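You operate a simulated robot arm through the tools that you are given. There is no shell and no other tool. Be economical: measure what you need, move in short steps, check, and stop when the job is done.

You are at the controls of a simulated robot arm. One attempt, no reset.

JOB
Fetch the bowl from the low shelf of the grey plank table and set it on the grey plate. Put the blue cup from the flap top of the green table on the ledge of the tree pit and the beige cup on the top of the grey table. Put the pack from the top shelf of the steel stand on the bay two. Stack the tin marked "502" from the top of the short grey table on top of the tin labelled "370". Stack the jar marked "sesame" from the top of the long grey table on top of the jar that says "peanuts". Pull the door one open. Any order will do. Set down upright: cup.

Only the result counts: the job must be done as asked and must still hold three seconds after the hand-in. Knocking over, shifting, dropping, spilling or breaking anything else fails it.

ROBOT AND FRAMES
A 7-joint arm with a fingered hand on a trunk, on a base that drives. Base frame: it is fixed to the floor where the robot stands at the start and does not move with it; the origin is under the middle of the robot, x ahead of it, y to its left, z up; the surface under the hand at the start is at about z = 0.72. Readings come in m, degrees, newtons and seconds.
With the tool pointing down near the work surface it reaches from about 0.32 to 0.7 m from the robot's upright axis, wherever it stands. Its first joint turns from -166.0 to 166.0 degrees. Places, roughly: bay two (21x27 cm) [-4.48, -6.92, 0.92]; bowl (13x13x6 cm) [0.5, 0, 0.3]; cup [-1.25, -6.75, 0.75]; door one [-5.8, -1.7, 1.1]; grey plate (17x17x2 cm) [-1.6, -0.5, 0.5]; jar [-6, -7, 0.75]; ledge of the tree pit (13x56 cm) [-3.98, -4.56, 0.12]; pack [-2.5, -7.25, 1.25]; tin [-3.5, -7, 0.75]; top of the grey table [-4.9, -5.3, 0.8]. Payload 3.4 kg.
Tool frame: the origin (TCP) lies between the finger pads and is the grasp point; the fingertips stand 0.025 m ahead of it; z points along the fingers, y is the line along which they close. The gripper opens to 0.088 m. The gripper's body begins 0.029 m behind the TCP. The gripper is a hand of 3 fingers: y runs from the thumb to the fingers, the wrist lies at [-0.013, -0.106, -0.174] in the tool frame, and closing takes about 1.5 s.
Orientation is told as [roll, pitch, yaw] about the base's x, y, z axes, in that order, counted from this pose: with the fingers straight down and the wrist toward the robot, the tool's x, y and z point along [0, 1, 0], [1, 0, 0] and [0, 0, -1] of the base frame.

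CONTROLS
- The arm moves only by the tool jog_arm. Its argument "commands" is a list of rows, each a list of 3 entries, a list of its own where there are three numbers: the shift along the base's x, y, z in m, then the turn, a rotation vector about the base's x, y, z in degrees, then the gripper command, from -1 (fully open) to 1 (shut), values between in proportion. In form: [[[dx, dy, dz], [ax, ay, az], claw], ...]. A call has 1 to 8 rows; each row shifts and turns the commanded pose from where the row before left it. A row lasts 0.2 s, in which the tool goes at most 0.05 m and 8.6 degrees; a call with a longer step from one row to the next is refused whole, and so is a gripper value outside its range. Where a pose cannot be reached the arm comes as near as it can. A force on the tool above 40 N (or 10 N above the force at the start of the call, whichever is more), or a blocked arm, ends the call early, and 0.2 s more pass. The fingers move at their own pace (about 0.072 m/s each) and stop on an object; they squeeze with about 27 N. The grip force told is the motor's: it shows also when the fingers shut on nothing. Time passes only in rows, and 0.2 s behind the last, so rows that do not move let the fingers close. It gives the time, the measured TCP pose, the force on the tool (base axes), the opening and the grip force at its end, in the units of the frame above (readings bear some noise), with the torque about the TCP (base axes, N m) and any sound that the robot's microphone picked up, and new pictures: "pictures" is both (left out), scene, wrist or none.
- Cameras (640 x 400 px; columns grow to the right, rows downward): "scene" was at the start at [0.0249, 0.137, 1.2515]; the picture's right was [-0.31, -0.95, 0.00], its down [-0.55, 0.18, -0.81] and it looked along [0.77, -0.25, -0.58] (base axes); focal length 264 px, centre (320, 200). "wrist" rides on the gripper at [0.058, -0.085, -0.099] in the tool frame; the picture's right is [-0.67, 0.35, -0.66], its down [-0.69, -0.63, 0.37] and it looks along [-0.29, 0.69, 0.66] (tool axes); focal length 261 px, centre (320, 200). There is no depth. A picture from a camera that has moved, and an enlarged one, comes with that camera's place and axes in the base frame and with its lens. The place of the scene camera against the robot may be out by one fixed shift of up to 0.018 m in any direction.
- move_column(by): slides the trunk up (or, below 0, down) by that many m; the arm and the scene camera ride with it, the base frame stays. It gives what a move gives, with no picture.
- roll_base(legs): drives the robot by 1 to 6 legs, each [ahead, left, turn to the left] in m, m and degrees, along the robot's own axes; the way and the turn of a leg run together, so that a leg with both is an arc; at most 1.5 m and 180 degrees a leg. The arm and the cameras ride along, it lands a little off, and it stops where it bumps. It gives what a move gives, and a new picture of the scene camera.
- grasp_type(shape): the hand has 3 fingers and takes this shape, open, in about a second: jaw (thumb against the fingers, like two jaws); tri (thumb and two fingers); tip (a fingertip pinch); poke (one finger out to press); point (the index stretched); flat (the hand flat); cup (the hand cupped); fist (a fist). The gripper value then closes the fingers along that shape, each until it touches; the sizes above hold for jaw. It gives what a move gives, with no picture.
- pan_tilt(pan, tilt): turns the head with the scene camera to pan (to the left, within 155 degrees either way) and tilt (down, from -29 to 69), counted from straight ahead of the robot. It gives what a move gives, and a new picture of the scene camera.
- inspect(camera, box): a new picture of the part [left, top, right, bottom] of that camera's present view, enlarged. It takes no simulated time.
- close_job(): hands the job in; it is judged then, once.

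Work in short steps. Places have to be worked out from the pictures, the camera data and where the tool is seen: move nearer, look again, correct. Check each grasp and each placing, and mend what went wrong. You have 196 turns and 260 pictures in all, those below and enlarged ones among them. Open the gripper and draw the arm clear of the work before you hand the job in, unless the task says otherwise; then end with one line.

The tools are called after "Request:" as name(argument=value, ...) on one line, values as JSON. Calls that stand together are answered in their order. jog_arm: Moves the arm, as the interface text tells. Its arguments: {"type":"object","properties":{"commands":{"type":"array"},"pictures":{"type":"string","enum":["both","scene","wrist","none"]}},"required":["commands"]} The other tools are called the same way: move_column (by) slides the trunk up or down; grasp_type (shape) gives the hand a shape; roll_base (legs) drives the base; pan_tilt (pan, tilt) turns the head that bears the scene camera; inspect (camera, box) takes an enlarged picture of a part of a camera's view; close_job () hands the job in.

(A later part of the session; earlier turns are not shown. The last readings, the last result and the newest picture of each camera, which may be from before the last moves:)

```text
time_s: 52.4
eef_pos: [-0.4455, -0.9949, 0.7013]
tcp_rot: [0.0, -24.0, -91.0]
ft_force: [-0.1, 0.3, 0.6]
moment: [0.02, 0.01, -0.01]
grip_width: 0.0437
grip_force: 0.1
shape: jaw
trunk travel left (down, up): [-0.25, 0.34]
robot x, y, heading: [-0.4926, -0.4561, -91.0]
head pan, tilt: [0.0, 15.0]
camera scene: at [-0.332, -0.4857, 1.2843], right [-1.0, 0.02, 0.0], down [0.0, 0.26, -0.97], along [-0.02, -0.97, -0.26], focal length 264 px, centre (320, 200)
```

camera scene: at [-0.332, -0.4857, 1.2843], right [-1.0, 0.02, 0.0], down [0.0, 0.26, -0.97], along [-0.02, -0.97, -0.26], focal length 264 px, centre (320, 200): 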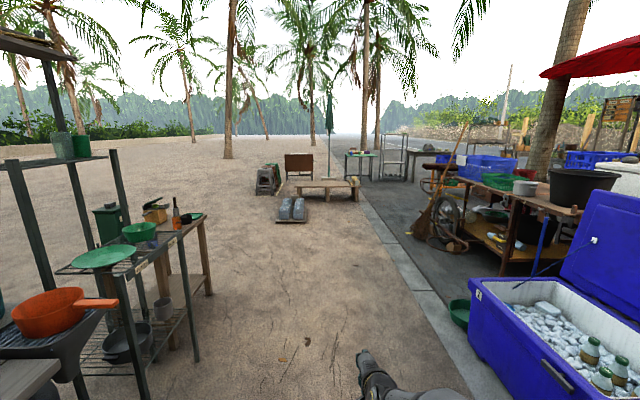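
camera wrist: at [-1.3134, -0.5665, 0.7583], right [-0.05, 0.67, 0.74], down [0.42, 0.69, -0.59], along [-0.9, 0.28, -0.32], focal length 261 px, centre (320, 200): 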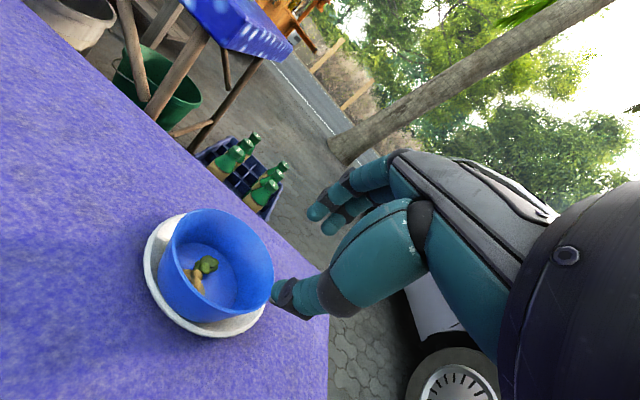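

The lane runs along x≈-0.9 between sacks (x≈0,y≈-4.2) and broom/cart (x≈-1.8,y≈-3.6). I raise the arm and drive ahead.

Request:
jog_arm(commands=[[[0, 0.015, 0.04], [8, 0, 0], -1], [[0, 0.015, 0.04], [8, 0, 0], -1], [[0, 0.015, 0.04], [8, 0, 0], -1], [[0, 0.015, 0.04], [0, 0, 0], -1], [[0, 0.015, 0.04], [0, 0, 0], -1], [[0, 0.015, 0.04], [0, 0, 0], -1]], pictures="none")

Request:
roll_base(legs=[[1.5, -0.15, 0], [1.5, -0.2, 0], [0.4, 0, 0]])

```text
time_s: 53.8
eef_pos: [-0.4583, -0.9259, 0.908]
tcp_rot: [-1.5, -7.6, -93.4]
ft_force: [0.2, 0.3, 0.7]
moment: [0.01, -0.02, -0.02]
grip_width: 0.0878
grip_force: 0.1
shape: jaw
out of reach, approached as far as the arm can: row 1, 2
trunk travel left (down, up): [-0.25, 0.34]
robot x, y, heading: [-0.4927, -0.4565, -91.2]
head pan, tilt: [0.0, 15.0]
```

```text
refused: leg 1 is longer than a leg can be; nothing moved
```

Request:
roll_base(legs=[[1.4, -0.15, 0], [1.4, -0.2, 0.9], [0.6, 0, 0]])

Request:
pan_tilt(pan=-50, tilt=20)

```text
time_s: 70.4
eef_pos: [-0.8354, -4.3083, 0.9071]
tcp_rot: [-1.7, -7.6, -91.9]
ft_force: [-0.7, 0.6, -0.4]
moment: [0.0, 0.02, 0.02]
grip_width: 0.0878
grip_force: 0.1
shape: jaw
trunk travel left (down, up): [-0.25, 0.34]
robot x, y, heading: [-0.8812, -3.8416, -89.4]
head pan, tilt: [0.0, 15.0]
camera scene: at [-0.7209, -3.8665, 1.2844], right [-1.0, -0.01, 0.0], down [0.0, 0.26, -0.97], along [0.01, -0.97, -0.26], focal length 264 px, centre (320, 200)
```

scene: 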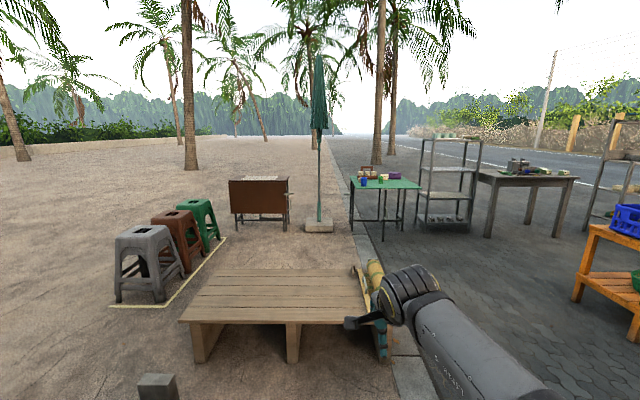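

```text
time_s: 71.5
eef_pos: [-0.8355, -4.3097, 0.9076]
tcp_rot: [-1.5, -7.6, -91.9]
ft_force: [0.0, 0.0, -0.2]
moment: [0.0, -0.01, 0.02]
grip_width: 0.0877
grip_force: 0.0
shape: jaw
trunk travel left (down, up): [-0.25, 0.34]
robot x, y, heading: [-0.8802, -3.8405, -89.4]
head pan, tilt: [-50.0, 20.0]
camera scene: at [-0.7925, -3.8336, 1.2763], right [-0.65, 0.76, 0.0], down [0.26, 0.22, -0.94], along [-0.71, -0.61, -0.34], focal length 264 px, centre (320, 200)
```

scene: 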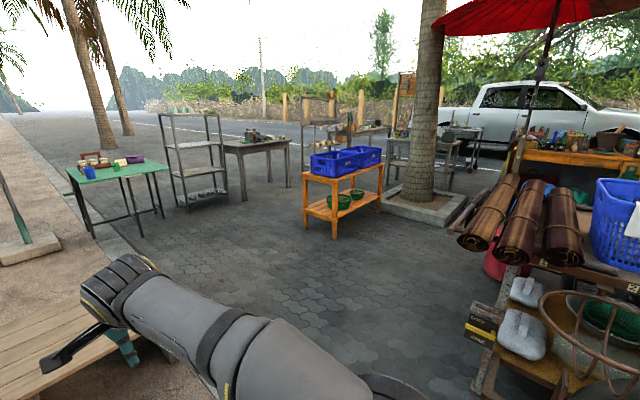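

The lane to the green table leads past the bench's right end (x≈-1.15). I go ahead, strafe right, then ahead to about y=-5.8.

Request:
roll_base(legs=[[0.45, 0, -0.5], [0, -0.87, 0], [1.45, 0, 0]])

Request:
pan_tilt(pan=10, tilt=30)

```text
time_s: 85.3
eef_pos: [-1.708, -6.2205, 0.9069]
tcp_rot: [-1.7, -7.5, -92.3]
ft_force: [0.3, 0.1, 0.6]
moment: [0.04, -0.02, 0.01]
grip_width: 0.0877
grip_force: 0.0
shape: jaw
trunk travel left (down, up): [-0.25, 0.34]
robot x, y, heading: [-1.7499, -5.7486, -89.9]
head pan, tilt: [-50.0, 20.0]
camera scene: at [-1.6628, -5.7455, 1.2763], right [-0.64, 0.76, 0.0], down [0.26, 0.22, -0.94], along [-0.72, -0.61, -0.34], focal length 264 px, centre (320, 200)
```

scene: 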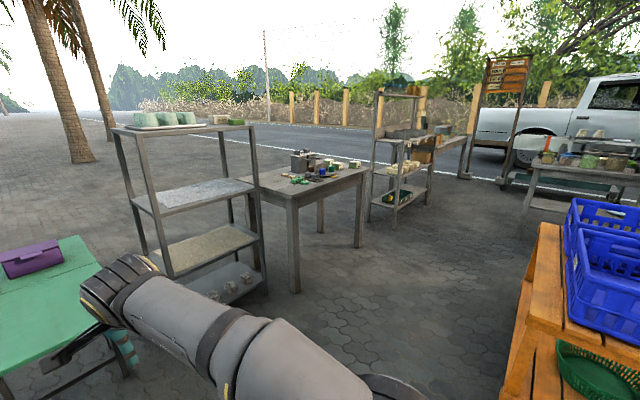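

```text
time_s: 86.6
eef_pos: [-1.709, -6.2204, 0.9069]
tcp_rot: [-1.6, -7.6, -92.4]
ft_force: [0.1, -0.4, 0.3]
moment: [0.03, -0.02, -0.02]
grip_width: 0.0878
grip_force: 0.1
shape: jaw
trunk travel left (down, up): [-0.25, 0.34]
robot x, y, heading: [-1.7525, -5.7529, -89.9]
head pan, tilt: [10.0, 30.0]
camera scene: at [-1.5758, -5.7745, 1.2602], right [-0.98, -0.17, 0.0], down [-0.09, 0.49, -0.87], along [0.15, -0.85, -0.5], focal length 264 px, centre (320, 200)
```

scene: 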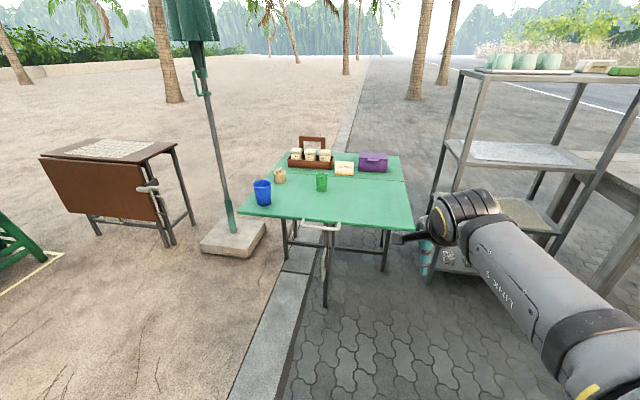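

Blue cup ≈(-1.20,-6.61), beige ≈(-1.21,-6.80), green ≈(-1.41,-6.74), table front edge y≈-6.53. I move the base to about (-1.35,-6.08).

Request:
roll_base(legs=[[0.32, 0.4, 0]])

Request:
pan_tilt(pan=10, tilt=50)

Request:
inspect(camera="wrist", box=[0, 0, 640, 400])

```text
time_s: 89.6
eef_pos: [-1.3145, -6.5433, 0.9077]
tcp_rot: [-1.7, -7.6, -92.4]
ft_force: [0.3, 0.6, -0.4]
moment: [0.01, 0.0, -0.02]
grip_width: 0.0878
grip_force: 0.0
shape: jaw
trunk travel left (down, up): [-0.25, 0.34]
robot x, y, heading: [-1.3579, -6.073, -90.3]
head pan, tilt: [10.0, 30.0]
camera scene: at [-1.1814, -6.0974, 1.2602], right [-0.98, -0.17, 0.0], down [-0.09, 0.49, -0.87], along [0.15, -0.85, -0.5], focal length 264 px, centre (320, 200)
```

scene: 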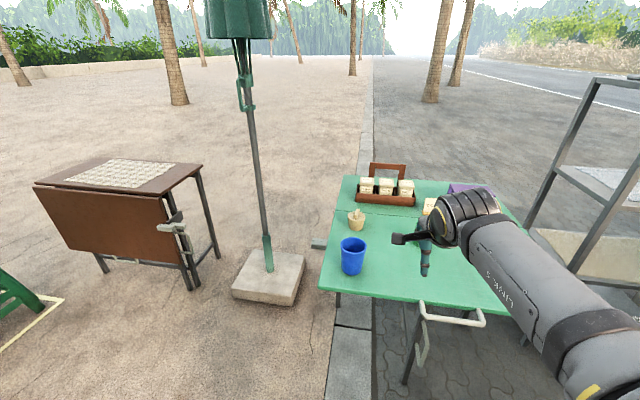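

```text
time_s: 90.4
eef_pos: [-1.3146, -6.5444, 0.907]
tcp_rot: [-1.6, -7.5, -92.3]
ft_force: [0.4, -0.9, 0.3]
moment: [0.05, 0.02, 0.02]
grip_width: 0.0875
grip_force: 0.0
shape: jaw
trunk travel left (down, up): [-0.25, 0.34]
robot x, y, heading: [-1.3539, -6.0711, -90.0]
head pan, tilt: [10.0, 50.0]
camera scene: at [-1.1836, -6.0842, 1.2307], right [-0.98, -0.17, 0.0], down [-0.13, 0.75, -0.64], along [0.11, -0.63, -0.77], focal length 264 px, centre (320, 200)
```

scene: 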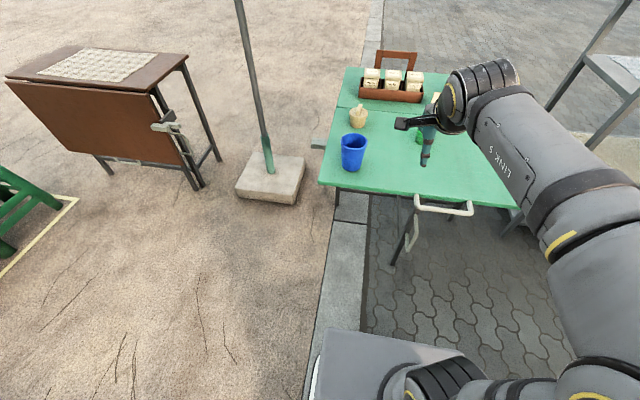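

```text
1.00 times, centred on (320, 200) of wrist (not enlarged: the box is as wide or as high as the picture)
camera zoom: at [-1.2498, -6.4472, 0.9928], right [-0.66, -0.23, 0.71], down [-0.67, 0.61, -0.43], along [-0.34, -0.76, -0.55], focal length 261 px, centre (320, 200)
```

zoom: 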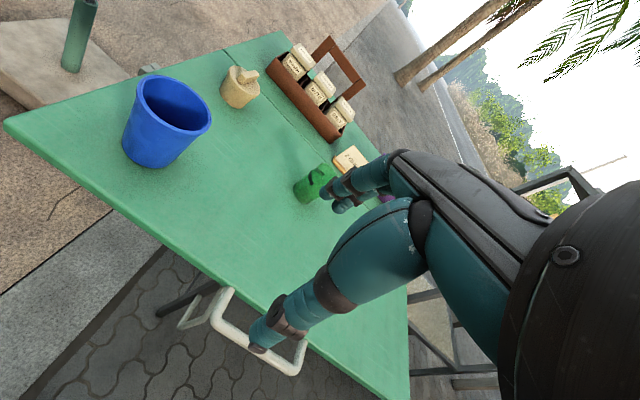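

Both cameras agree: blue cup centre ≈(-1.185,-6.637), rim z≈0.815, diameter ≈7 cm. I level the hand and move over it.

Request:
jog_arm(commands=[[[0.0325, -0.0235, 0.003], [3.8, -0.8, 1.1], -1], [[0.0325, -0.0235, 0.003], [3.8, -0.8, 1.1], -1], [[0.0325, -0.0235, 0.003], [0, 0, 0], -1], [[0.0325, -0.0235, 0.003], [0, 0, 0], -1]])

```text
time_s: 91.4
eef_pos: [-1.2164, -6.6319, 0.9206]
tcp_rot: [-0.3, 0.2, -92.3]
ft_force: [10.5, 2.6, -0.2]
moment: [-0.16, 0.78, -0.25]
grip_width: 0.0879
grip_force: 0.0
shape: jaw
out of reach, approached as far as the arm can: row 2
trunk travel left (down, up): [-0.25, 0.34]
robot x, y, heading: [-1.3585, -6.0742, -90.1]
head pan, tilt: [10.0, 50.0]
camera scene: at [-1.1807, -6.0855, 1.2301], right [-0.98, -0.17, 0.0], down [-0.13, 0.76, -0.64], along [0.11, -0.63, -0.77], focal length 264 px, centre (320, 200)
camera wrist: at [-1.1538, -6.5484, 1.021], right [-0.68, -0.32, 0.66], down [-0.66, 0.66, -0.36], along [-0.32, -0.68, -0.66], focal length 261 px, centre (320, 200)
```

scene: 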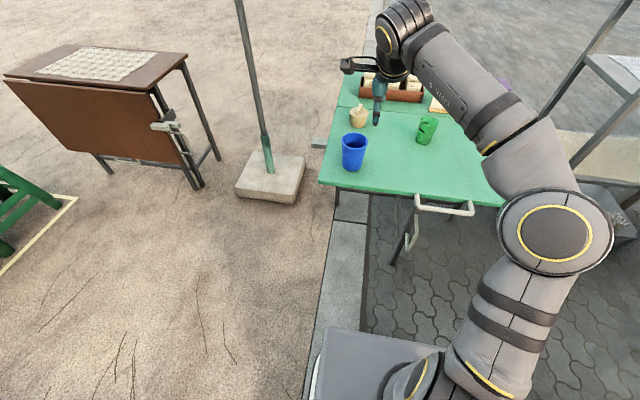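
wrist: 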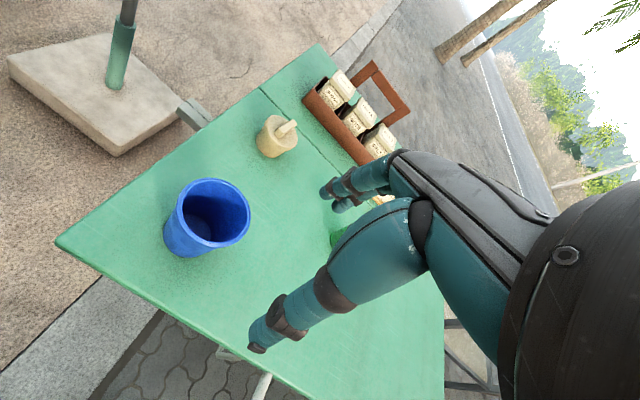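

There is a force reading; I hold one row to see if it is transient.

Request:
jog_arm(commands=[[[0, 0, 0], [0, 0, 0], -1]], pictures="none")

```text
time_s: 91.8
eef_pos: [-1.2018, -6.6257, 0.9233]
tcp_rot: [-0.2, 0.0, -90.2]
ft_force: [0.2, 0.4, -0.1]
moment: [0.02, -0.01, 0.02]
grip_width: 0.0877
grip_force: 0.1
shape: jaw
trunk travel left (down, up): [-0.25, 0.34]
robot x, y, heading: [-1.359, -6.0749, -90.1]
head pan, tilt: [10.0, 50.0]
```

Transient only. I align over the cup.

Request:
jog_arm(commands=[[[0.016, -0.011, -0.01], [0, 0, 0], -1], [[0, 0, 0], [0, 0, 0], -1]])

```text
time_s: 92.4
eef_pos: [-1.187, -6.6374, 0.9119]
tcp_rot: [-0.3, -0.1, -90.3]
ft_force: [1.4, -0.1, -0.2]
moment: [0.01, 0.0, -0.01]
grip_width: 0.0878
grip_force: 0.0
shape: jaw
trunk travel left (down, up): [-0.25, 0.34]
robot x, y, heading: [-1.3565, -6.0768, -89.9]
head pan, tilt: [10.0, 50.0]
camera scene: at [-1.1836, -6.0843, 1.2307], right [-0.98, -0.17, 0.0], down [-0.13, 0.75, -0.64], along [0.11, -0.63, -0.77], focal length 264 px, centre (320, 200)
camera wrist: at [-1.1273, -6.551, 1.0117], right [-0.67, -0.35, 0.66], down [-0.68, 0.63, -0.36], along [-0.29, -0.69, -0.66], focal length 261 px, centre (320, 200)
```

scene: 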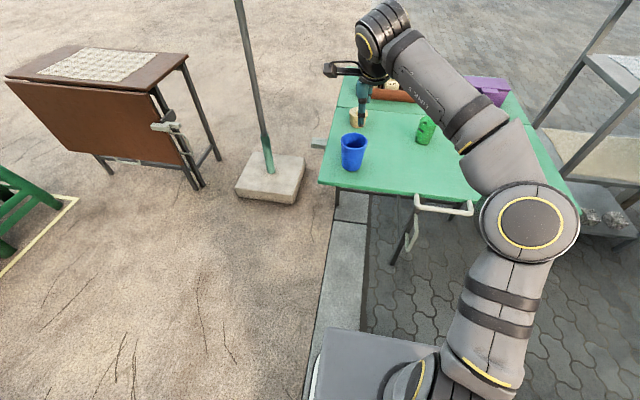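
wrist: 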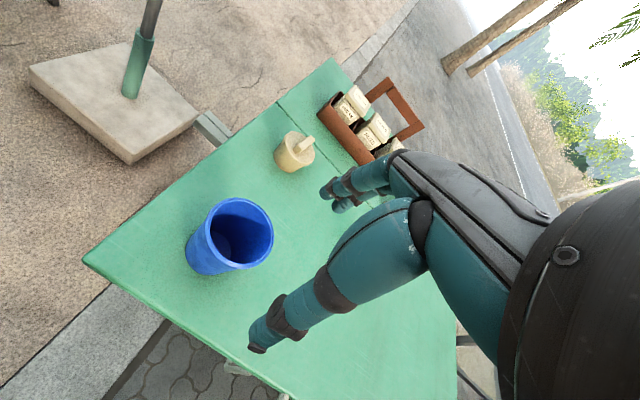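

Triangulating three views puts the rim at (-1.173,-6.683,0.773), diameter ≈8 cm—too tight to straddle, so I pinch the near wall (fingers inside). I go above that wall.

Request:
jog_arm(commands=[[[0.007, -0.004, -0.035], [-5, 0, 0], -1], [[0.006, -0.004, -0.035], [-5, 0, 0], -1], [[0, 0, 0], [0, 0, 0], -1]])

Request:
inspect(camera="scene", box=[300, 80, 420, 200])

```text
time_s: 93.2
eef_pos: [-1.1703, -6.6452, 0.8425]
tcp_rot: [-0.1, -9.9, -90.2]
ft_force: [0.1, 0.1, -0.3]
moment: [0.0, -0.01, -0.02]
grip_width: 0.0879
grip_force: 0.1
shape: jaw
trunk travel left (down, up): [-0.25, 0.34]
robot x, y, heading: [-1.3557, -6.0766, -90.0]
head pan, tilt: [10.0, 50.0]
camera scene: at [-1.1836, -6.0843, 1.2307], right [-0.98, -0.17, 0.0], down [-0.13, 0.75, -0.64], along [0.11, -0.63, -0.77], focal length 264 px, centre (320, 200)
camera wrist: at [-1.1118, -6.5424, 0.9255], right [-0.67, -0.23, 0.71], down [-0.68, 0.56, -0.47], along [-0.29, -0.8, -0.53], focal length 261 px, centre (320, 200)
```

scene: 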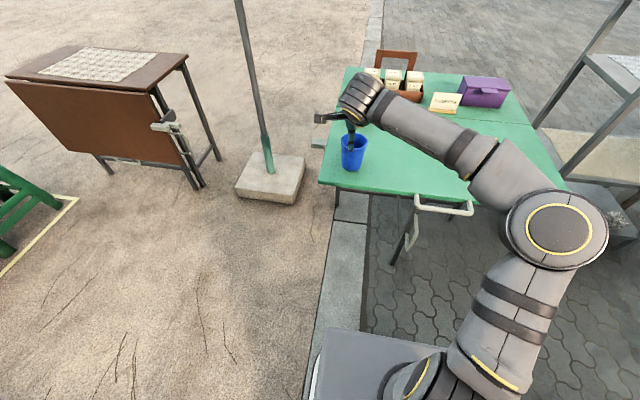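
wrist: 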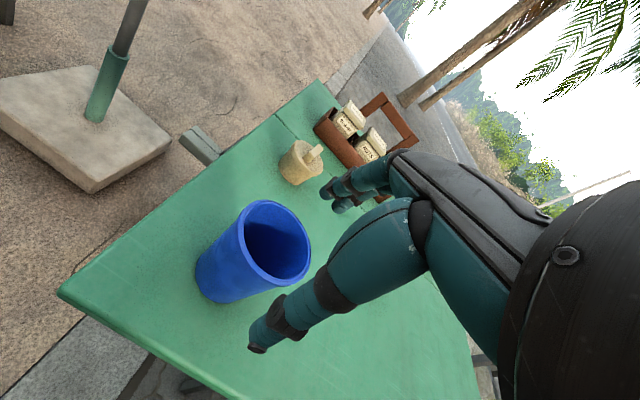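

```text
3.33 times, centred on (360, 140) of scene
camera zoom: at [-1.1836, -6.0843, 1.2307], right [-0.98, -0.17, 0.0], down [-0.13, 0.75, -0.64], along [0.11, -0.63, -0.77], focal length 878 px, centre (187, 400)
```

zoom: 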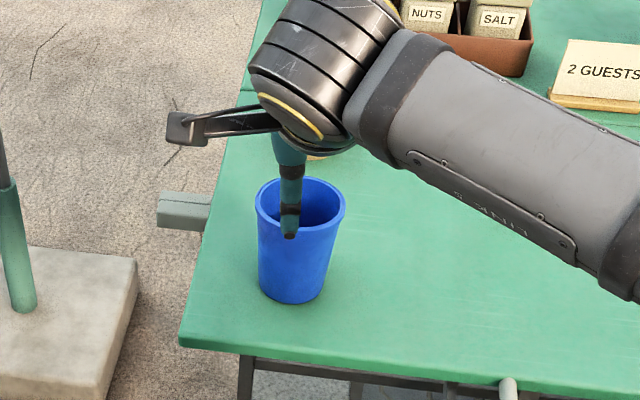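

Alignment agrees. I descend so the fingers go inside and the thumb outside, then close.

Request:
jog_arm(commands=[[[0, -0.002, -0.03], [0, 0, 0], -1], [[0, -0.002, -0.025], [0, 0, 0], -1], [[0, -0.002, -0.02], [0, 0, 0], -1], [[0, 0, 0], [0, 0, 0], -1]])

Request:
inspect(camera="scene", box=[300, 80, 420, 200])

```text
time_s: 94.2
eef_pos: [-1.1725, -6.6506, 0.7687]
tcp_rot: [-0.2, -10.0, -90.4]
ft_force: [-0.3, 0.2, 0.1]
moment: [0.01, -0.01, 0.02]
grip_width: 0.0881
grip_force: 0.0
shape: jaw
trunk travel left (down, up): [-0.25, 0.34]
robot x, y, heading: [-1.3575, -6.0779, -89.8]
head pan, tilt: [10.0, 50.0]
camera scene: at [-1.1836, -6.0843, 1.2307], right [-0.98, -0.17, 0.0], down [-0.13, 0.75, -0.64], along [0.11, -0.63, -0.77], focal length 264 px, centre (320, 200)
camera wrist: at [-1.1132, -6.548, 0.8511], right [-0.67, -0.23, 0.71], down [-0.68, 0.56, -0.47], along [-0.29, -0.8, -0.53], focal length 261 px, centre (320, 200)
```

scene: 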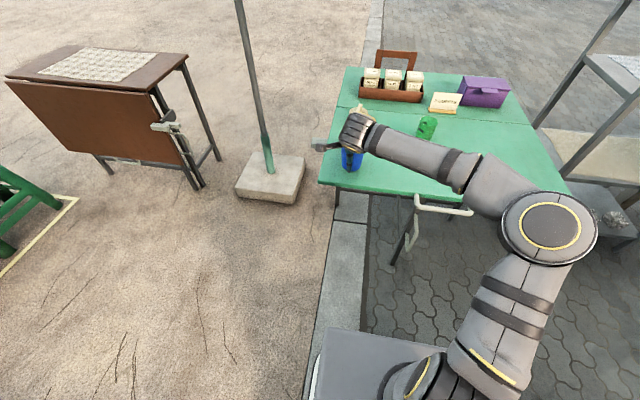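
wrist: 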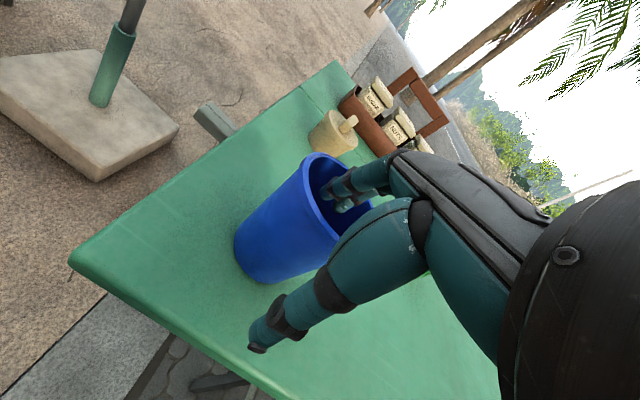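

```text
3.33 times, centred on (360, 140) of scene
camera zoom: at [-1.1836, -6.0843, 1.2307], right [-0.98, -0.17, 0.0], down [-0.13, 0.75, -0.64], along [0.11, -0.63, -0.77], focal length 878 px, centre (187, 400)
```

zoom: 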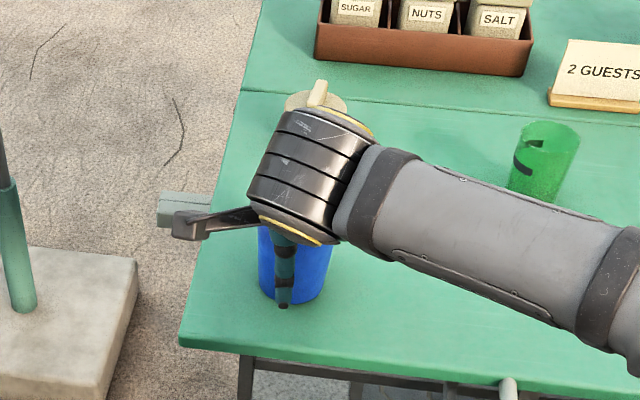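

Fingers are inside the cup, thumb outside. Close.

Request:
jog_arm(commands=[[[0, 0, 0], [0, 0, 0], 0.3], [[0, 0, 0], [0, 0, 0], 0.6], [[0, 0, 0], [0, 0, 0], 1], [[0, 0, 0], [0, 0, 0], 1], [[0, 0, 0], [0, 0, 0], 1], [[0, 0, 0], [0, 0, 0], 1], [[0, 0, 0], [0, 0, 0], 1], [[0, 0, 0], [0, 0, 0], 1]], pictures="wrist")

```text
time_s: 96.0
eef_pos: [-1.173, -6.6497, 0.768]
tcp_rot: [-0.1, -10.1, -90.4]
ft_force: [-0.7, -0.8, 0.4]
moment: [0.0, 0.01, 0.02]
grip_width: 0.0001
grip_force: 27.0
shape: jaw
trunk travel left (down, up): [-0.25, 0.34]
robot x, y, heading: [-1.357, -6.0741, -89.9]
head pan, tilt: [10.0, 50.0]
camera wrist: at [-1.1132, -6.548, 0.8513], right [-0.67, -0.23, 0.71], down [-0.68, 0.56, -0.47], along [-0.29, -0.8, -0.53], focal length 261 px, centre (320, 200)
```

wrist: 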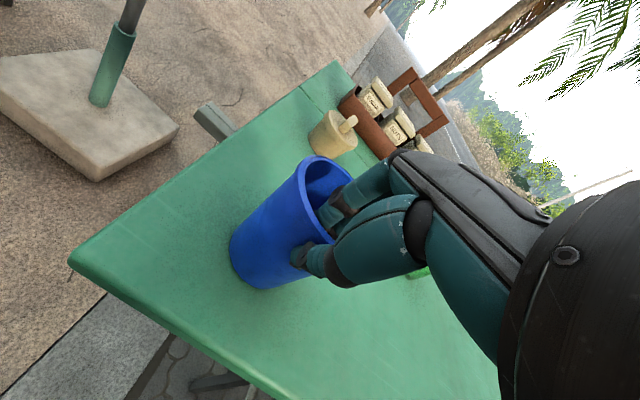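

Gripped. I lift it straight up.

Request:
jog_arm(commands=[[[0, 0, 0.015], [0, 0, 0], 1], [[0, 0, 0.035], [0, 0, 0], 1], [[0, 0, 0.045], [0, 0, 0], 1], [[0, 0, 0.045], [0, 0, 0], 1]])

```text
time_s: 97.0
eef_pos: [-1.1736, -6.6519, 0.9091]
tcp_rot: [-0.1, -9.9, -90.4]
ft_force: [-1.0, -0.2, 0.1]
moment: [0.03, -0.01, 0.04]
grip_width: 0.0
grip_force: 26.6
shape: jaw
trunk travel left (down, up): [-0.25, 0.34]
robot x, y, heading: [-1.353, -6.0752, -89.9]
head pan, tilt: [10.0, 50.0]
camera scene: at [-1.1837, -6.0844, 1.2306], right [-0.98, -0.17, 0.0], down [-0.13, 0.75, -0.64], along [0.11, -0.63, -0.77], focal length 264 px, centre (320, 200)
camera wrist: at [-1.1138, -6.5497, 0.9924], right [-0.67, -0.23, 0.71], down [-0.68, 0.56, -0.47], along [-0.29, -0.8, -0.53], focal length 261 px, centre (320, 200)
```

scene: 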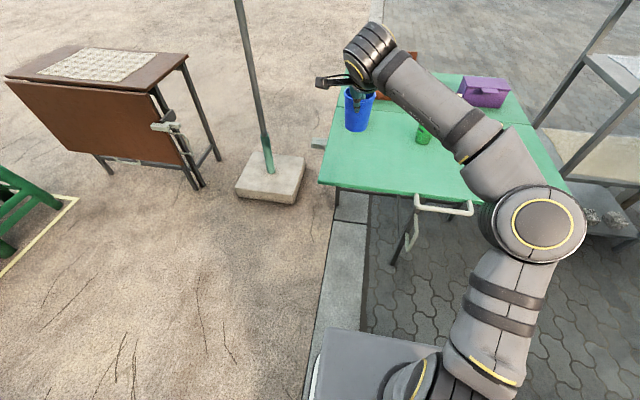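
wrist: 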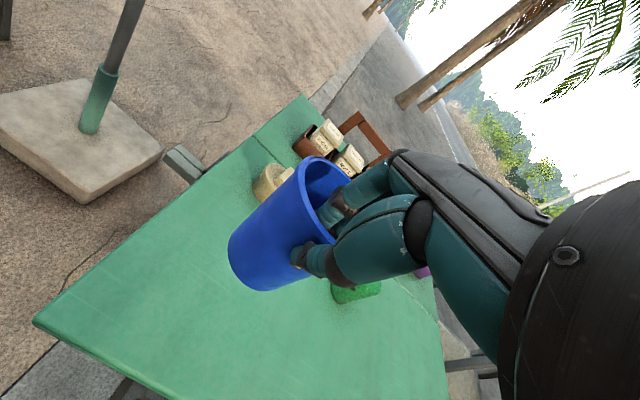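

The cup is held upright. I strafe right past the bench, back up to y≈-4.55 and turn to face the tree pit.

Request:
roll_base(legs=[[0.0, -0.5, 0], [-1.45, 0, 0], [0, 0, -90]])

Request:
pan_tilt(pan=0, tilt=25)

```text
time_s: 110.5
eef_pos: [-2.4429, -4.8387, 0.9084]
tcp_rot: [-0.1, -10.0, 180.0]
ft_force: [0.2, -0.2, -0.8]
moment: [-0.01, -0.02, 0.01]
grip_width: 0.0
grip_force: 26.9
shape: jaw
trunk travel left (down, up): [-0.25, 0.34]
robot x, y, heading: [-1.8685, -4.6521, -179.9]
head pan, tilt: [10.0, 50.0]
camera scene: at [-1.8804, -4.8191, 1.2307], right [-0.18, 0.98, 0.0], down [0.75, 0.14, -0.64], along [-0.63, -0.11, -0.77], focal length 264 px, centre (320, 200)
```

scene: 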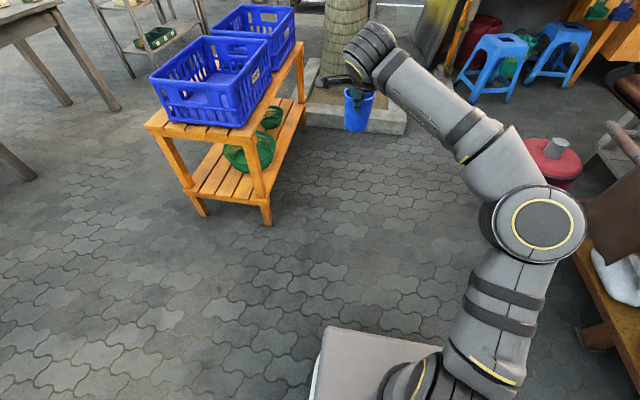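

```text
time_s: 111.4
eef_pos: [-2.4437, -4.837, 0.9095]
tcp_rot: [-0.2, -10.0, 179.8]
ft_force: [-0.2, -0.5, -0.2]
moment: [0.0, -0.08, 0.0]
grip_width: 0.0
grip_force: 27.5
shape: jaw
trunk travel left (down, up): [-0.25, 0.34]
robot x, y, heading: [-1.8667, -4.6536, -179.7]
head pan, tilt: [0.0, 25.0]
camera scene: at [-1.8967, -4.8058, 1.2681], right [0.0, 1.0, 0.0], down [0.42, 0.0, -0.91], along [-0.91, 0.0, -0.42], focal length 264 px, centre (320, 200)
```

scene: 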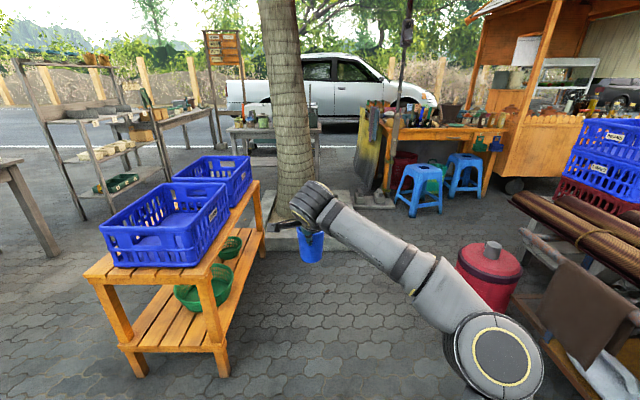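

I look closer at the tree pit kerb.

Request:
inspect(camera="scene", box=[220, 140, 420, 265])

```text
3.20 times, centred on (320, 202) of scene
camera zoom: at [-1.8967, -4.8058, 1.2681], right [0.0, 1.0, 0.0], down [0.42, 0.0, -0.91], along [-0.91, 0.0, -0.42], focal length 843 px, centre (320, 192)
```

zoom: 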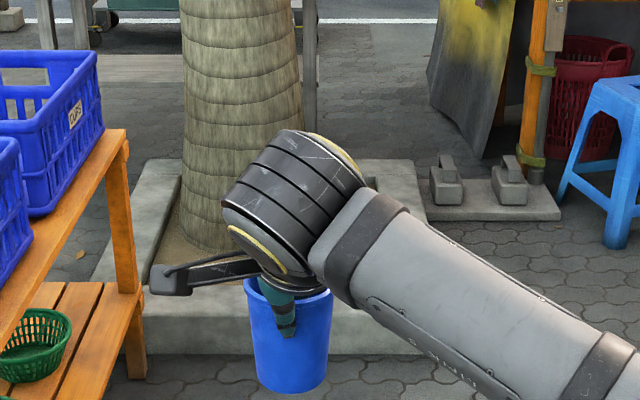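

The pit spans x≈-3.65..-4.66, y≈-4.45..-5.42; its north kerb matches the ledge (-3.98,-4.56). I drive to (-3.27,-4.37), so the cup ends above that ledge.

Request:
roll_base(legs=[[0.7, -0.285, 0], [0.65, 0, 0]])

Request:
move_column(by=-0.25)

Request:
pan_tilt(pan=15, tilt=50)

```text
time_s: 118.8
eef_pos: [-3.8246, -4.5441, 0.9095]
tcp_rot: [-0.1, -10.0, 179.6]
ft_force: [0.1, 0.4, -0.5]
moment: [-0.03, -0.03, 0.01]
grip_width: 0.0
grip_force: 26.7
shape: jaw
trunk travel left (down, up): [-0.25, 0.34]
robot x, y, heading: [-3.2465, -4.3642, 180.0]
head pan, tilt: [0.0, 25.0]
camera scene: at [-3.2774, -4.5149, 1.2682], right [0.0, 1.0, 0.0], down [0.42, 0.0, -0.91], along [-0.91, 0.0, -0.42], focal length 264 px, centre (320, 200)
```

scene: 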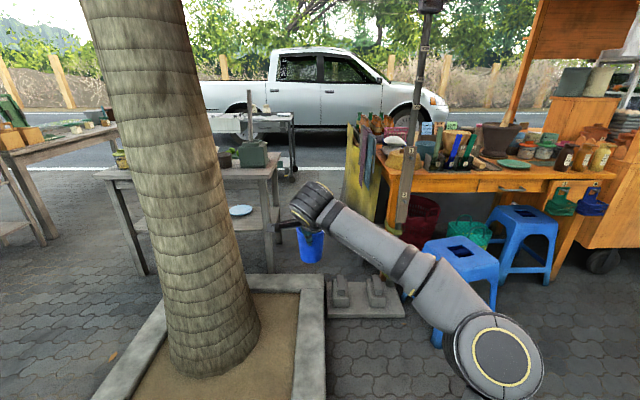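

```text
time_s: 121.4
eef_pos: [-3.8243, -4.5445, 0.6586]
tcp_rot: [-0.1, -10.0, 179.6]
ft_force: [-0.3, 0.5, -1.7]
moment: [-0.02, -0.04, 0.0]
grip_width: 0.0002
grip_force: 27.0
shape: jaw
trunk travel left (down, up): [0.0, 0.59]
robot x, y, heading: [-3.2489, -4.3602, 179.9]
head pan, tilt: [0.0, 25.0]
```

```text
time_s: 122.3
eef_pos: [-3.8242, -4.5453, 0.659]
tcp_rot: [-0.1, -10.0, 179.7]
ft_force: [0.3, 0.3, -1.0]
moment: [0.02, -0.04, 0.02]
grip_width: 0.0
grip_force: 26.4
shape: jaw
trunk travel left (down, up): [0.0, 0.59]
robot x, y, heading: [-3.2458, -4.359, 180.0]
head pan, tilt: [15.0, 50.0]
camera scene: at [-3.2597, -4.5348, 0.9807], right [-0.26, 0.97, 0.0], down [0.74, 0.2, -0.64], along [-0.62, -0.17, -0.77], focal length 264 px, centre (320, 200)
```

scene: 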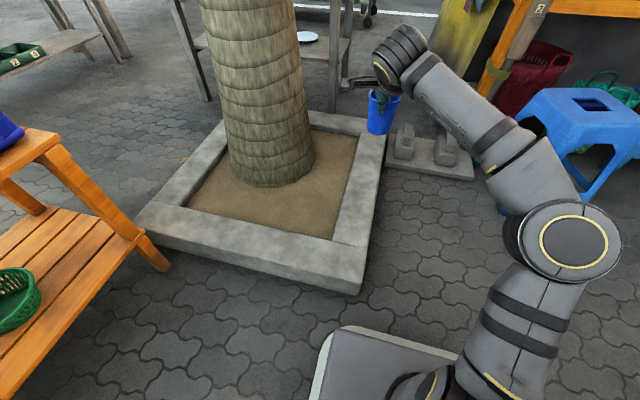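

Request:
inspect(camera="scene", box=[260, 80, 440, 310])

```text
1.74 times, centred on (350, 195) of scene
camera zoom: at [-3.2597, -4.5348, 0.9807], right [-0.26, 0.97, 0.0], down [0.74, 0.2, -0.64], along [-0.62, -0.17, -0.77], focal length 458 px, centre (268, 209)
```

zoom: 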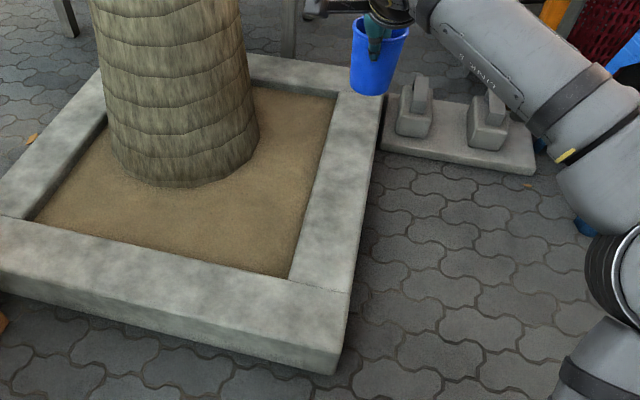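

Ledge centre line y≈-4.56, usable x≈-3.77…-4.3. I lower the cup toward about (-3.91,-4.56).

Request:
jog_arm(commands=[[[-0.007, -0.002, -0.043], [0, 0, 0], 1], [[-0.007, -0.002, -0.043], [0, 0, 0], 1], [[-0.007, -0.002, -0.043], [0, 0, 0], 1], [[-0.007, -0.002, -0.043], [0, 0, 0], 1], [[-0.007, -0.002, -0.043], [0, 0, 0], 1], [[-0.007, -0.002, -0.043], [0, 0, 0], 1], [[-0.007, -0.002, -0.043], [0, 0, 0], 1], [[0, 0, -0.03], [0, 0, 0], 1]])

Request:
inspect(camera="scene", box=[290, 100, 440, 300])

```text
time_s: 124.1
eef_pos: [-3.8745, -4.5563, 0.3275]
tcp_rot: [-0.1, -9.9, 179.6]
ft_force: [0.3, -0.9, -0.5]
moment: [0.03, -0.02, -0.03]
grip_width: 0.0
grip_force: 27.3
shape: jaw
trunk travel left (down, up): [0.0, 0.59]
robot x, y, heading: [-3.2507, -4.3609, 180.1]
head pan, tilt: [15.0, 50.0]
camera scene: at [-3.2596, -4.5348, 0.9807], right [-0.26, 0.97, 0.0], down [0.74, 0.2, -0.64], along [-0.62, -0.17, -0.77], focal length 264 px, centre (320, 200)
camera wrist: at [-3.773, -4.6141, 0.4098], right [-0.22, 0.67, 0.71], down [0.56, 0.68, -0.47], along [-0.8, 0.29, -0.53], focal length 261 px, centre (320, 200)
```

scene: 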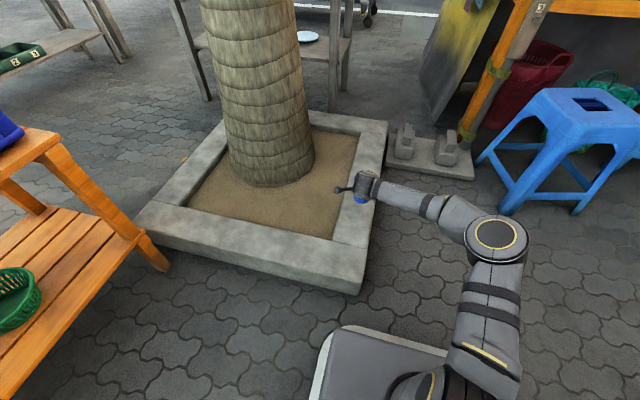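
wrist: 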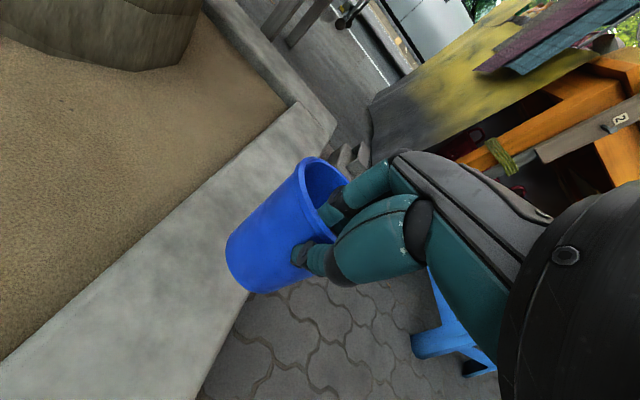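

```text
2.00 times, centred on (365, 200) of scene
camera zoom: at [-3.2596, -4.5348, 0.9807], right [-0.26, 0.97, 0.0], down [0.74, 0.2, -0.64], along [-0.62, -0.17, -0.77], focal length 527 px, centre (230, 200)
```

zoom: 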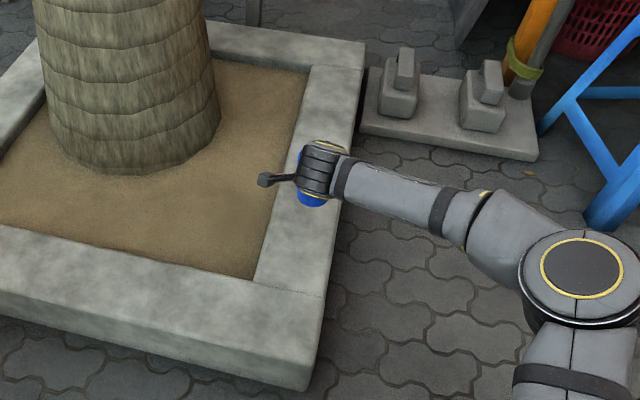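

Wrist view: the ledge spans y≈-4.63…-4.50; cup is centred within 1 cm. I lower further.

Request:
jog_arm(commands=[[[0, -0.004, -0.04], [0, 0, 0], 1], [[0, -0.004, -0.035], [0, 0, 0], 1], [[0, 0, -0.02], [0, 0, 0], 1], [[0, 0, -0.006], [0, 0, 0], 1], [[0, 0, -0.005], [0, 0, 0], 1]], pictures="wrist")

```text
time_s: 125.3
eef_pos: [-3.861, -4.549, 0.2322]
tcp_rot: [-0.1, -10.0, 179.7]
ft_force: [0.6, 0.0, -0.2]
moment: [0.03, -0.04, 0.04]
grip_width: 0.0
grip_force: 26.6
shape: jaw
out of reach, approached as far as the arm can: row 2, 3, 4
trunk travel left (down, up): [0.0, 0.59]
robot x, y, heading: [-3.2448, -4.3644, 180.0]
head pan, tilt: [15.0, 50.0]
camera wrist: at [-3.7591, -4.6063, 0.3148], right [-0.23, 0.67, 0.71], down [0.56, 0.68, -0.47], along [-0.8, 0.29, -0.53], focal length 261 px, centre (320, 200)
```

wrist: 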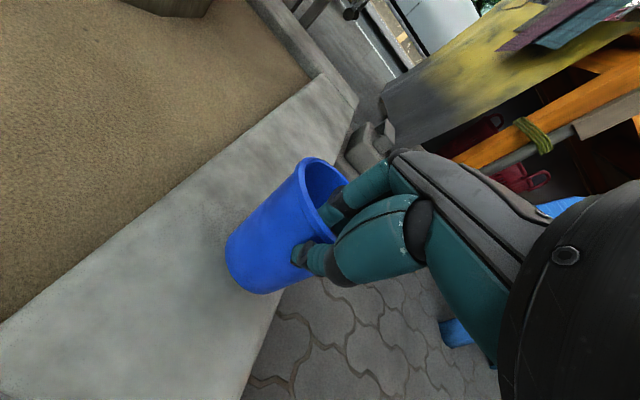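

Reach limit. I raise a bit, move the base 7 cm ahead and 10 cm left, then lower again.

Request:
jog_arm(commands=[[[0, 0, 0.04], [0, 0, 0], 1], [[0, 0, 0.04], [0, 0, 0], 1], [[0.03, 0.02, 0.02], [0, 0, 0], 1], [[0.03, 0.03, 0], [0, 0, 0], 1]], pictures="none")

Request:
roll_base(legs=[[0.06, 0.1, 0]])

```text
time_s: 126.3
eef_pos: [-3.7991, -4.5, 0.3331]
tcp_rot: [-0.2, -10.0, 179.7]
ft_force: [-0.4, 0.7, -0.6]
moment: [0.0, -0.03, 0.0]
grip_width: 0.0001
grip_force: 26.4
shape: jaw
trunk travel left (down, up): [0.0, 0.59]
robot x, y, heading: [-3.2469, -4.3637, 179.9]
head pan, tilt: [15.0, 50.0]
```

```text
time_s: 127.5
eef_pos: [-3.8607, -4.5973, 0.3324]
tcp_rot: [0.0, -10.0, 179.6]
ft_force: [0.0, -0.1, -0.9]
moment: [-0.02, -0.02, 0.01]
grip_width: 0.0002
grip_force: 27.7
shape: jaw
trunk travel left (down, up): [0.0, 0.59]
robot x, y, heading: [-3.3085, -4.4596, 179.6]
head pan, tilt: [15.0, 50.0]
camera scene: at [-3.3208, -4.6337, 0.9807], right [-0.26, 0.97, 0.0], down [0.74, 0.2, -0.64], along [-0.62, -0.17, -0.77], focal length 264 px, centre (320, 200)
```

scene: 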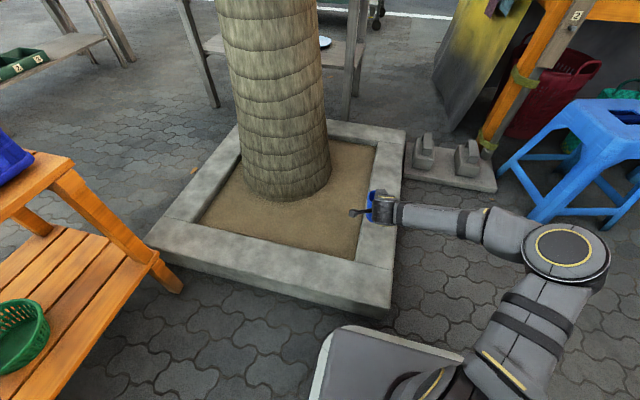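

I bring the cup back over the ledge centre line and lower.

Request:
jog_arm(commands=[[[-0.002, 0.034, 0], [0, 0, 0], 1], [[0, 0, -0.04], [0, 0, 0], 1], [[0, 0, -0.04], [0, 0, 0], 1], [[0, 0, -0.02], [0, 0, 0], 1], [[0, 0, 0], [0, 0, 0], 1]], pictures="wrist")

```text
time_s: 128.7
eef_pos: [-3.8628, -4.5649, 0.2306]
tcp_rot: [-0.1, -10.0, 179.6]
ft_force: [-0.4, 0.0, -0.5]
moment: [0.03, -0.04, 0.01]
grip_width: 0.0001
grip_force: 27.2
shape: jaw
trunk travel left (down, up): [0.0, 0.59]
robot x, y, heading: [-3.3084, -4.4598, 179.7]
head pan, tilt: [15.0, 50.0]
camera wrist: at [-3.7615, -4.6219, 0.3143], right [-0.22, 0.67, 0.71], down [0.56, 0.68, -0.47], along [-0.8, 0.29, -0.53], focal length 261 px, centre (320, 200)
```

wrist: 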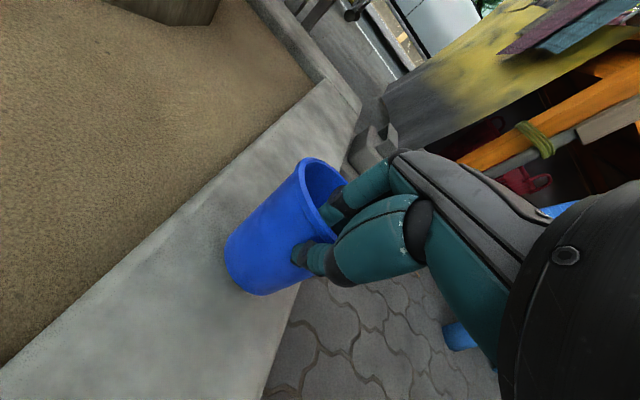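

Centred on the ledge (y≈-4.565). I creep down to contact.

Request:
jog_arm(commands=[[[0, 0, -0.008], [0, 0, 0], 1], [[0, 0, -0.006], [0, 0, 0], 1], [[0, 0, -0.004], [0, 0, 0], 1], [[0, 0, -0.004], [0, 0, 0], 1], [[0, 0, -0.003], [0, 0, 0], 1]], pictures="wrist")

```text
time_s: 129.9
eef_pos: [-3.862, -4.5649, 0.2071]
tcp_rot: [0.0, -10.1, 179.5]
ft_force: [1.2, -0.2, 1.4]
moment: [-0.02, 0.04, 0.0]
grip_width: 0.0001
grip_force: 27.1
shape: jaw
trunk travel left (down, up): [0.0, 0.59]
robot x, y, heading: [-3.3074, -4.4617, 179.5]
head pan, tilt: [15.0, 50.0]
camera wrist: at [-3.7609, -4.6221, 0.2909], right [-0.22, 0.67, 0.71], down [0.56, 0.68, -0.47], along [-0.8, 0.29, -0.53], focal length 261 px, centre (320, 200)
```

wrist: 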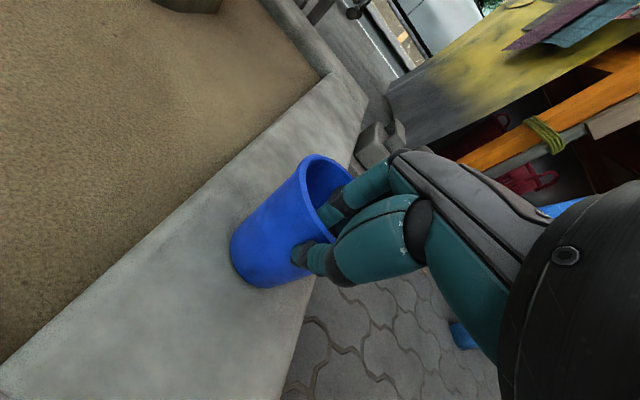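

Contact (+2 N, cup settled upright). I open gradually.

Request:
jog_arm(commands=[[[0, 0, -0.001], [0, 0, 0], 0.8], [[0, 0, 0], [0, 0, 0], 0.6], [[0, 0, 0], [0, 0, 0], 0.4], [[0, 0, 0], [0, 0, 0], 0.2], [[0, 0, 0], [0, 0, 0], 0.1], [[0, 0, 0], [0, 0, 0], 0.1]], pictures="wrist")

```text
time_s: 131.3
eef_pos: [-3.8626, -4.5648, 0.2071]
tcp_rot: [-0.1, -10.0, 179.6]
ft_force: [-0.6, 0.1, -0.2]
moment: [0.0, 0.01, 0.01]
grip_width: 0.0394
grip_force: 0.0
shape: jaw
trunk travel left (down, up): [0.0, 0.59]
robot x, y, heading: [-3.3055, -4.4627, 179.9]
head pan, tilt: [15.0, 50.0]
camera wrist: at [-3.7606, -4.6217, 0.2897], right [-0.22, 0.67, 0.71], down [0.56, 0.68, -0.47], along [-0.8, 0.29, -0.53], focal length 261 px, centre (320, 200)
```

wrist: 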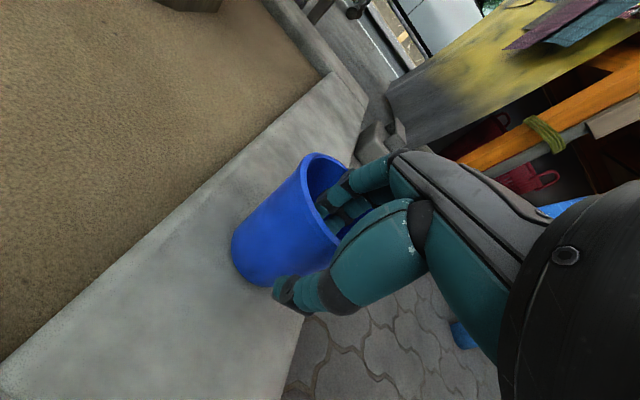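

Released; I withdraw up along the finger axis.

Request:
jog_arm(commands=[[[0.002, 0, 0.012], [0, 0, 0], 0.1], [[0.004, 0, 0.025], [0, 0, 0], 0.1], [[0.007, 0, 0.04], [0, 0, 0], 0], [[0.008, 0, 0.045], [0, 0, 0], 0], [[0.008, 0, 0.045], [0, 0, 0], 0], [[0, 0, 0.045], [0, 0, 0], 0], [[0, 0, 0.045], [0, 0, 0], 0]])

```text
time_s: 132.9
eef_pos: [-3.8344, -4.5658, 0.4634]
tcp_rot: [-0.1, -10.0, 179.7]
ft_force: [0.0, -0.1, -0.5]
moment: [0.0, 0.04, -0.03]
grip_width: 0.0435
grip_force: 0.0
shape: jaw
trunk travel left (down, up): [0.0, 0.59]
robot x, y, heading: [-3.3082, -4.4638, 179.7]
head pan, tilt: [15.0, 50.0]
camera scene: at [-3.3208, -4.6336, 0.9806], right [-0.26, 0.97, 0.0], down [0.74, 0.2, -0.64], along [-0.62, -0.17, -0.77], focal length 264 px, centre (320, 200)
camera wrist: at [-3.7327, -4.624, 0.5466], right [-0.23, 0.67, 0.71], down [0.56, 0.68, -0.47], along [-0.8, 0.29, -0.53], focal length 261 px, centre (320, 200)
```

scene: 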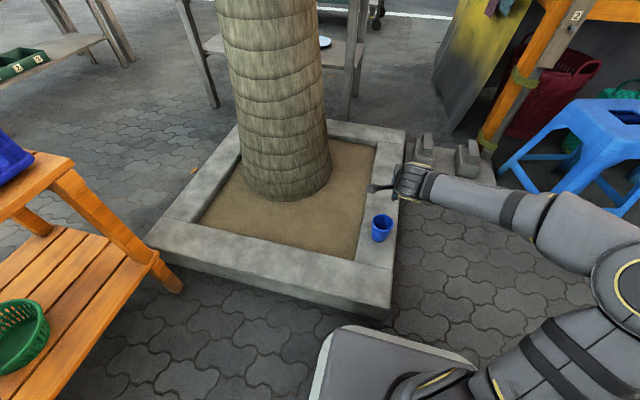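
wrist: 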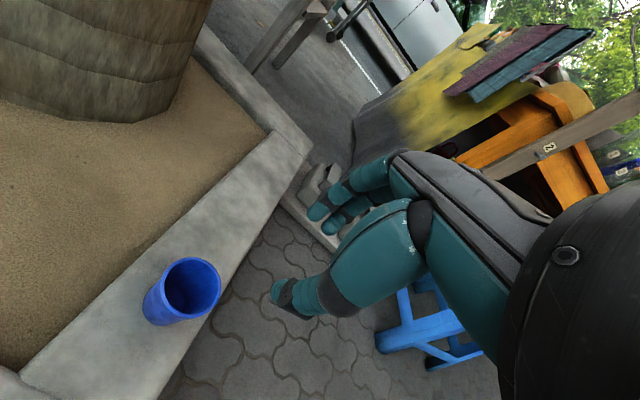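

Blue cup stands on the ledge. Now back to the green table for the beige cup.

Request:
move_column(by=0.25)

Request:
jog_arm(commands=[[[0, 0, 0.045], [0, 0, 0], -1], [[0, 0, 0.045], [0, 0, 0], -1], [[0, 0, 0.045], [0, 0, 0], -1], [[0, 0, 0.045], [0, 0, 0], -1], [[0, 0, 0.03], [0, 0, 0], -1]], pictures="none")

Request:
roll_base(legs=[[-1.42, 0, 0], [0, 0, 90], [1.4, 0, 0]])

```text
time_s: 135.5
eef_pos: [-3.8331, -4.5657, 0.7121]
tcp_rot: [-0.1, -10.0, 179.7]
ft_force: [0.3, 0.3, 0.4]
moment: [0.03, 0.02, -0.03]
grip_width: 0.044
grip_force: 0.0
shape: jaw
trunk travel left (down, up): [-0.25, 0.34]
robot x, y, heading: [-3.3047, -4.461, 179.9]
head pan, tilt: [15.0, 50.0]
```

```text
time_s: 136.7
eef_pos: [-3.8316, -4.5672, 0.9229]
tcp_rot: [-0.1, -10.0, 179.6]
ft_force: [0.1, 0.2, 0.9]
moment: [-0.01, 0.03, 0.01]
grip_width: 0.0878
grip_force: 0.0
shape: jaw
trunk travel left (down, up): [-0.25, 0.34]
robot x, y, heading: [-3.3131, -4.4609, 179.9]
head pan, tilt: [15.0, 50.0]
```

```text
time_s: 154.3
eef_pos: [-1.7782, -6.3998, 0.9227]
tcp_rot: [0.0, -10.0, -90.6]
ft_force: [-0.1, -0.2, -0.7]
moment: [0.0, -0.02, -0.01]
grip_width: 0.0877
grip_force: 0.1
shape: jaw
trunk travel left (down, up): [-0.25, 0.34]
robot x, y, heading: [-1.8812, -5.8754, -90.3]
head pan, tilt: [15.0, 50.0]
camera scene: at [-1.7029, -5.8847, 1.2307], right [-0.97, -0.25, 0.0], down [-0.19, 0.74, -0.64], along [0.16, -0.62, -0.77], focal length 264 px, centre (320, 200)
```

scene: 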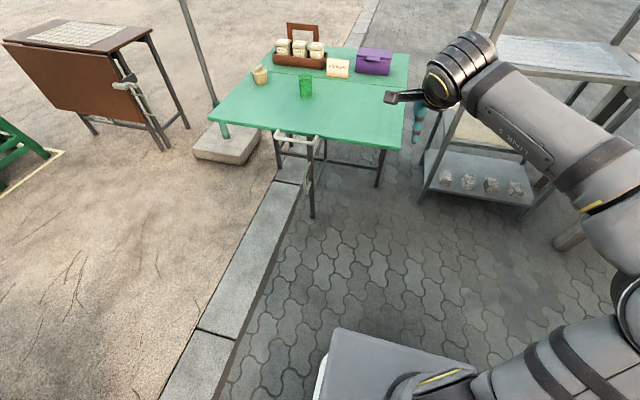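

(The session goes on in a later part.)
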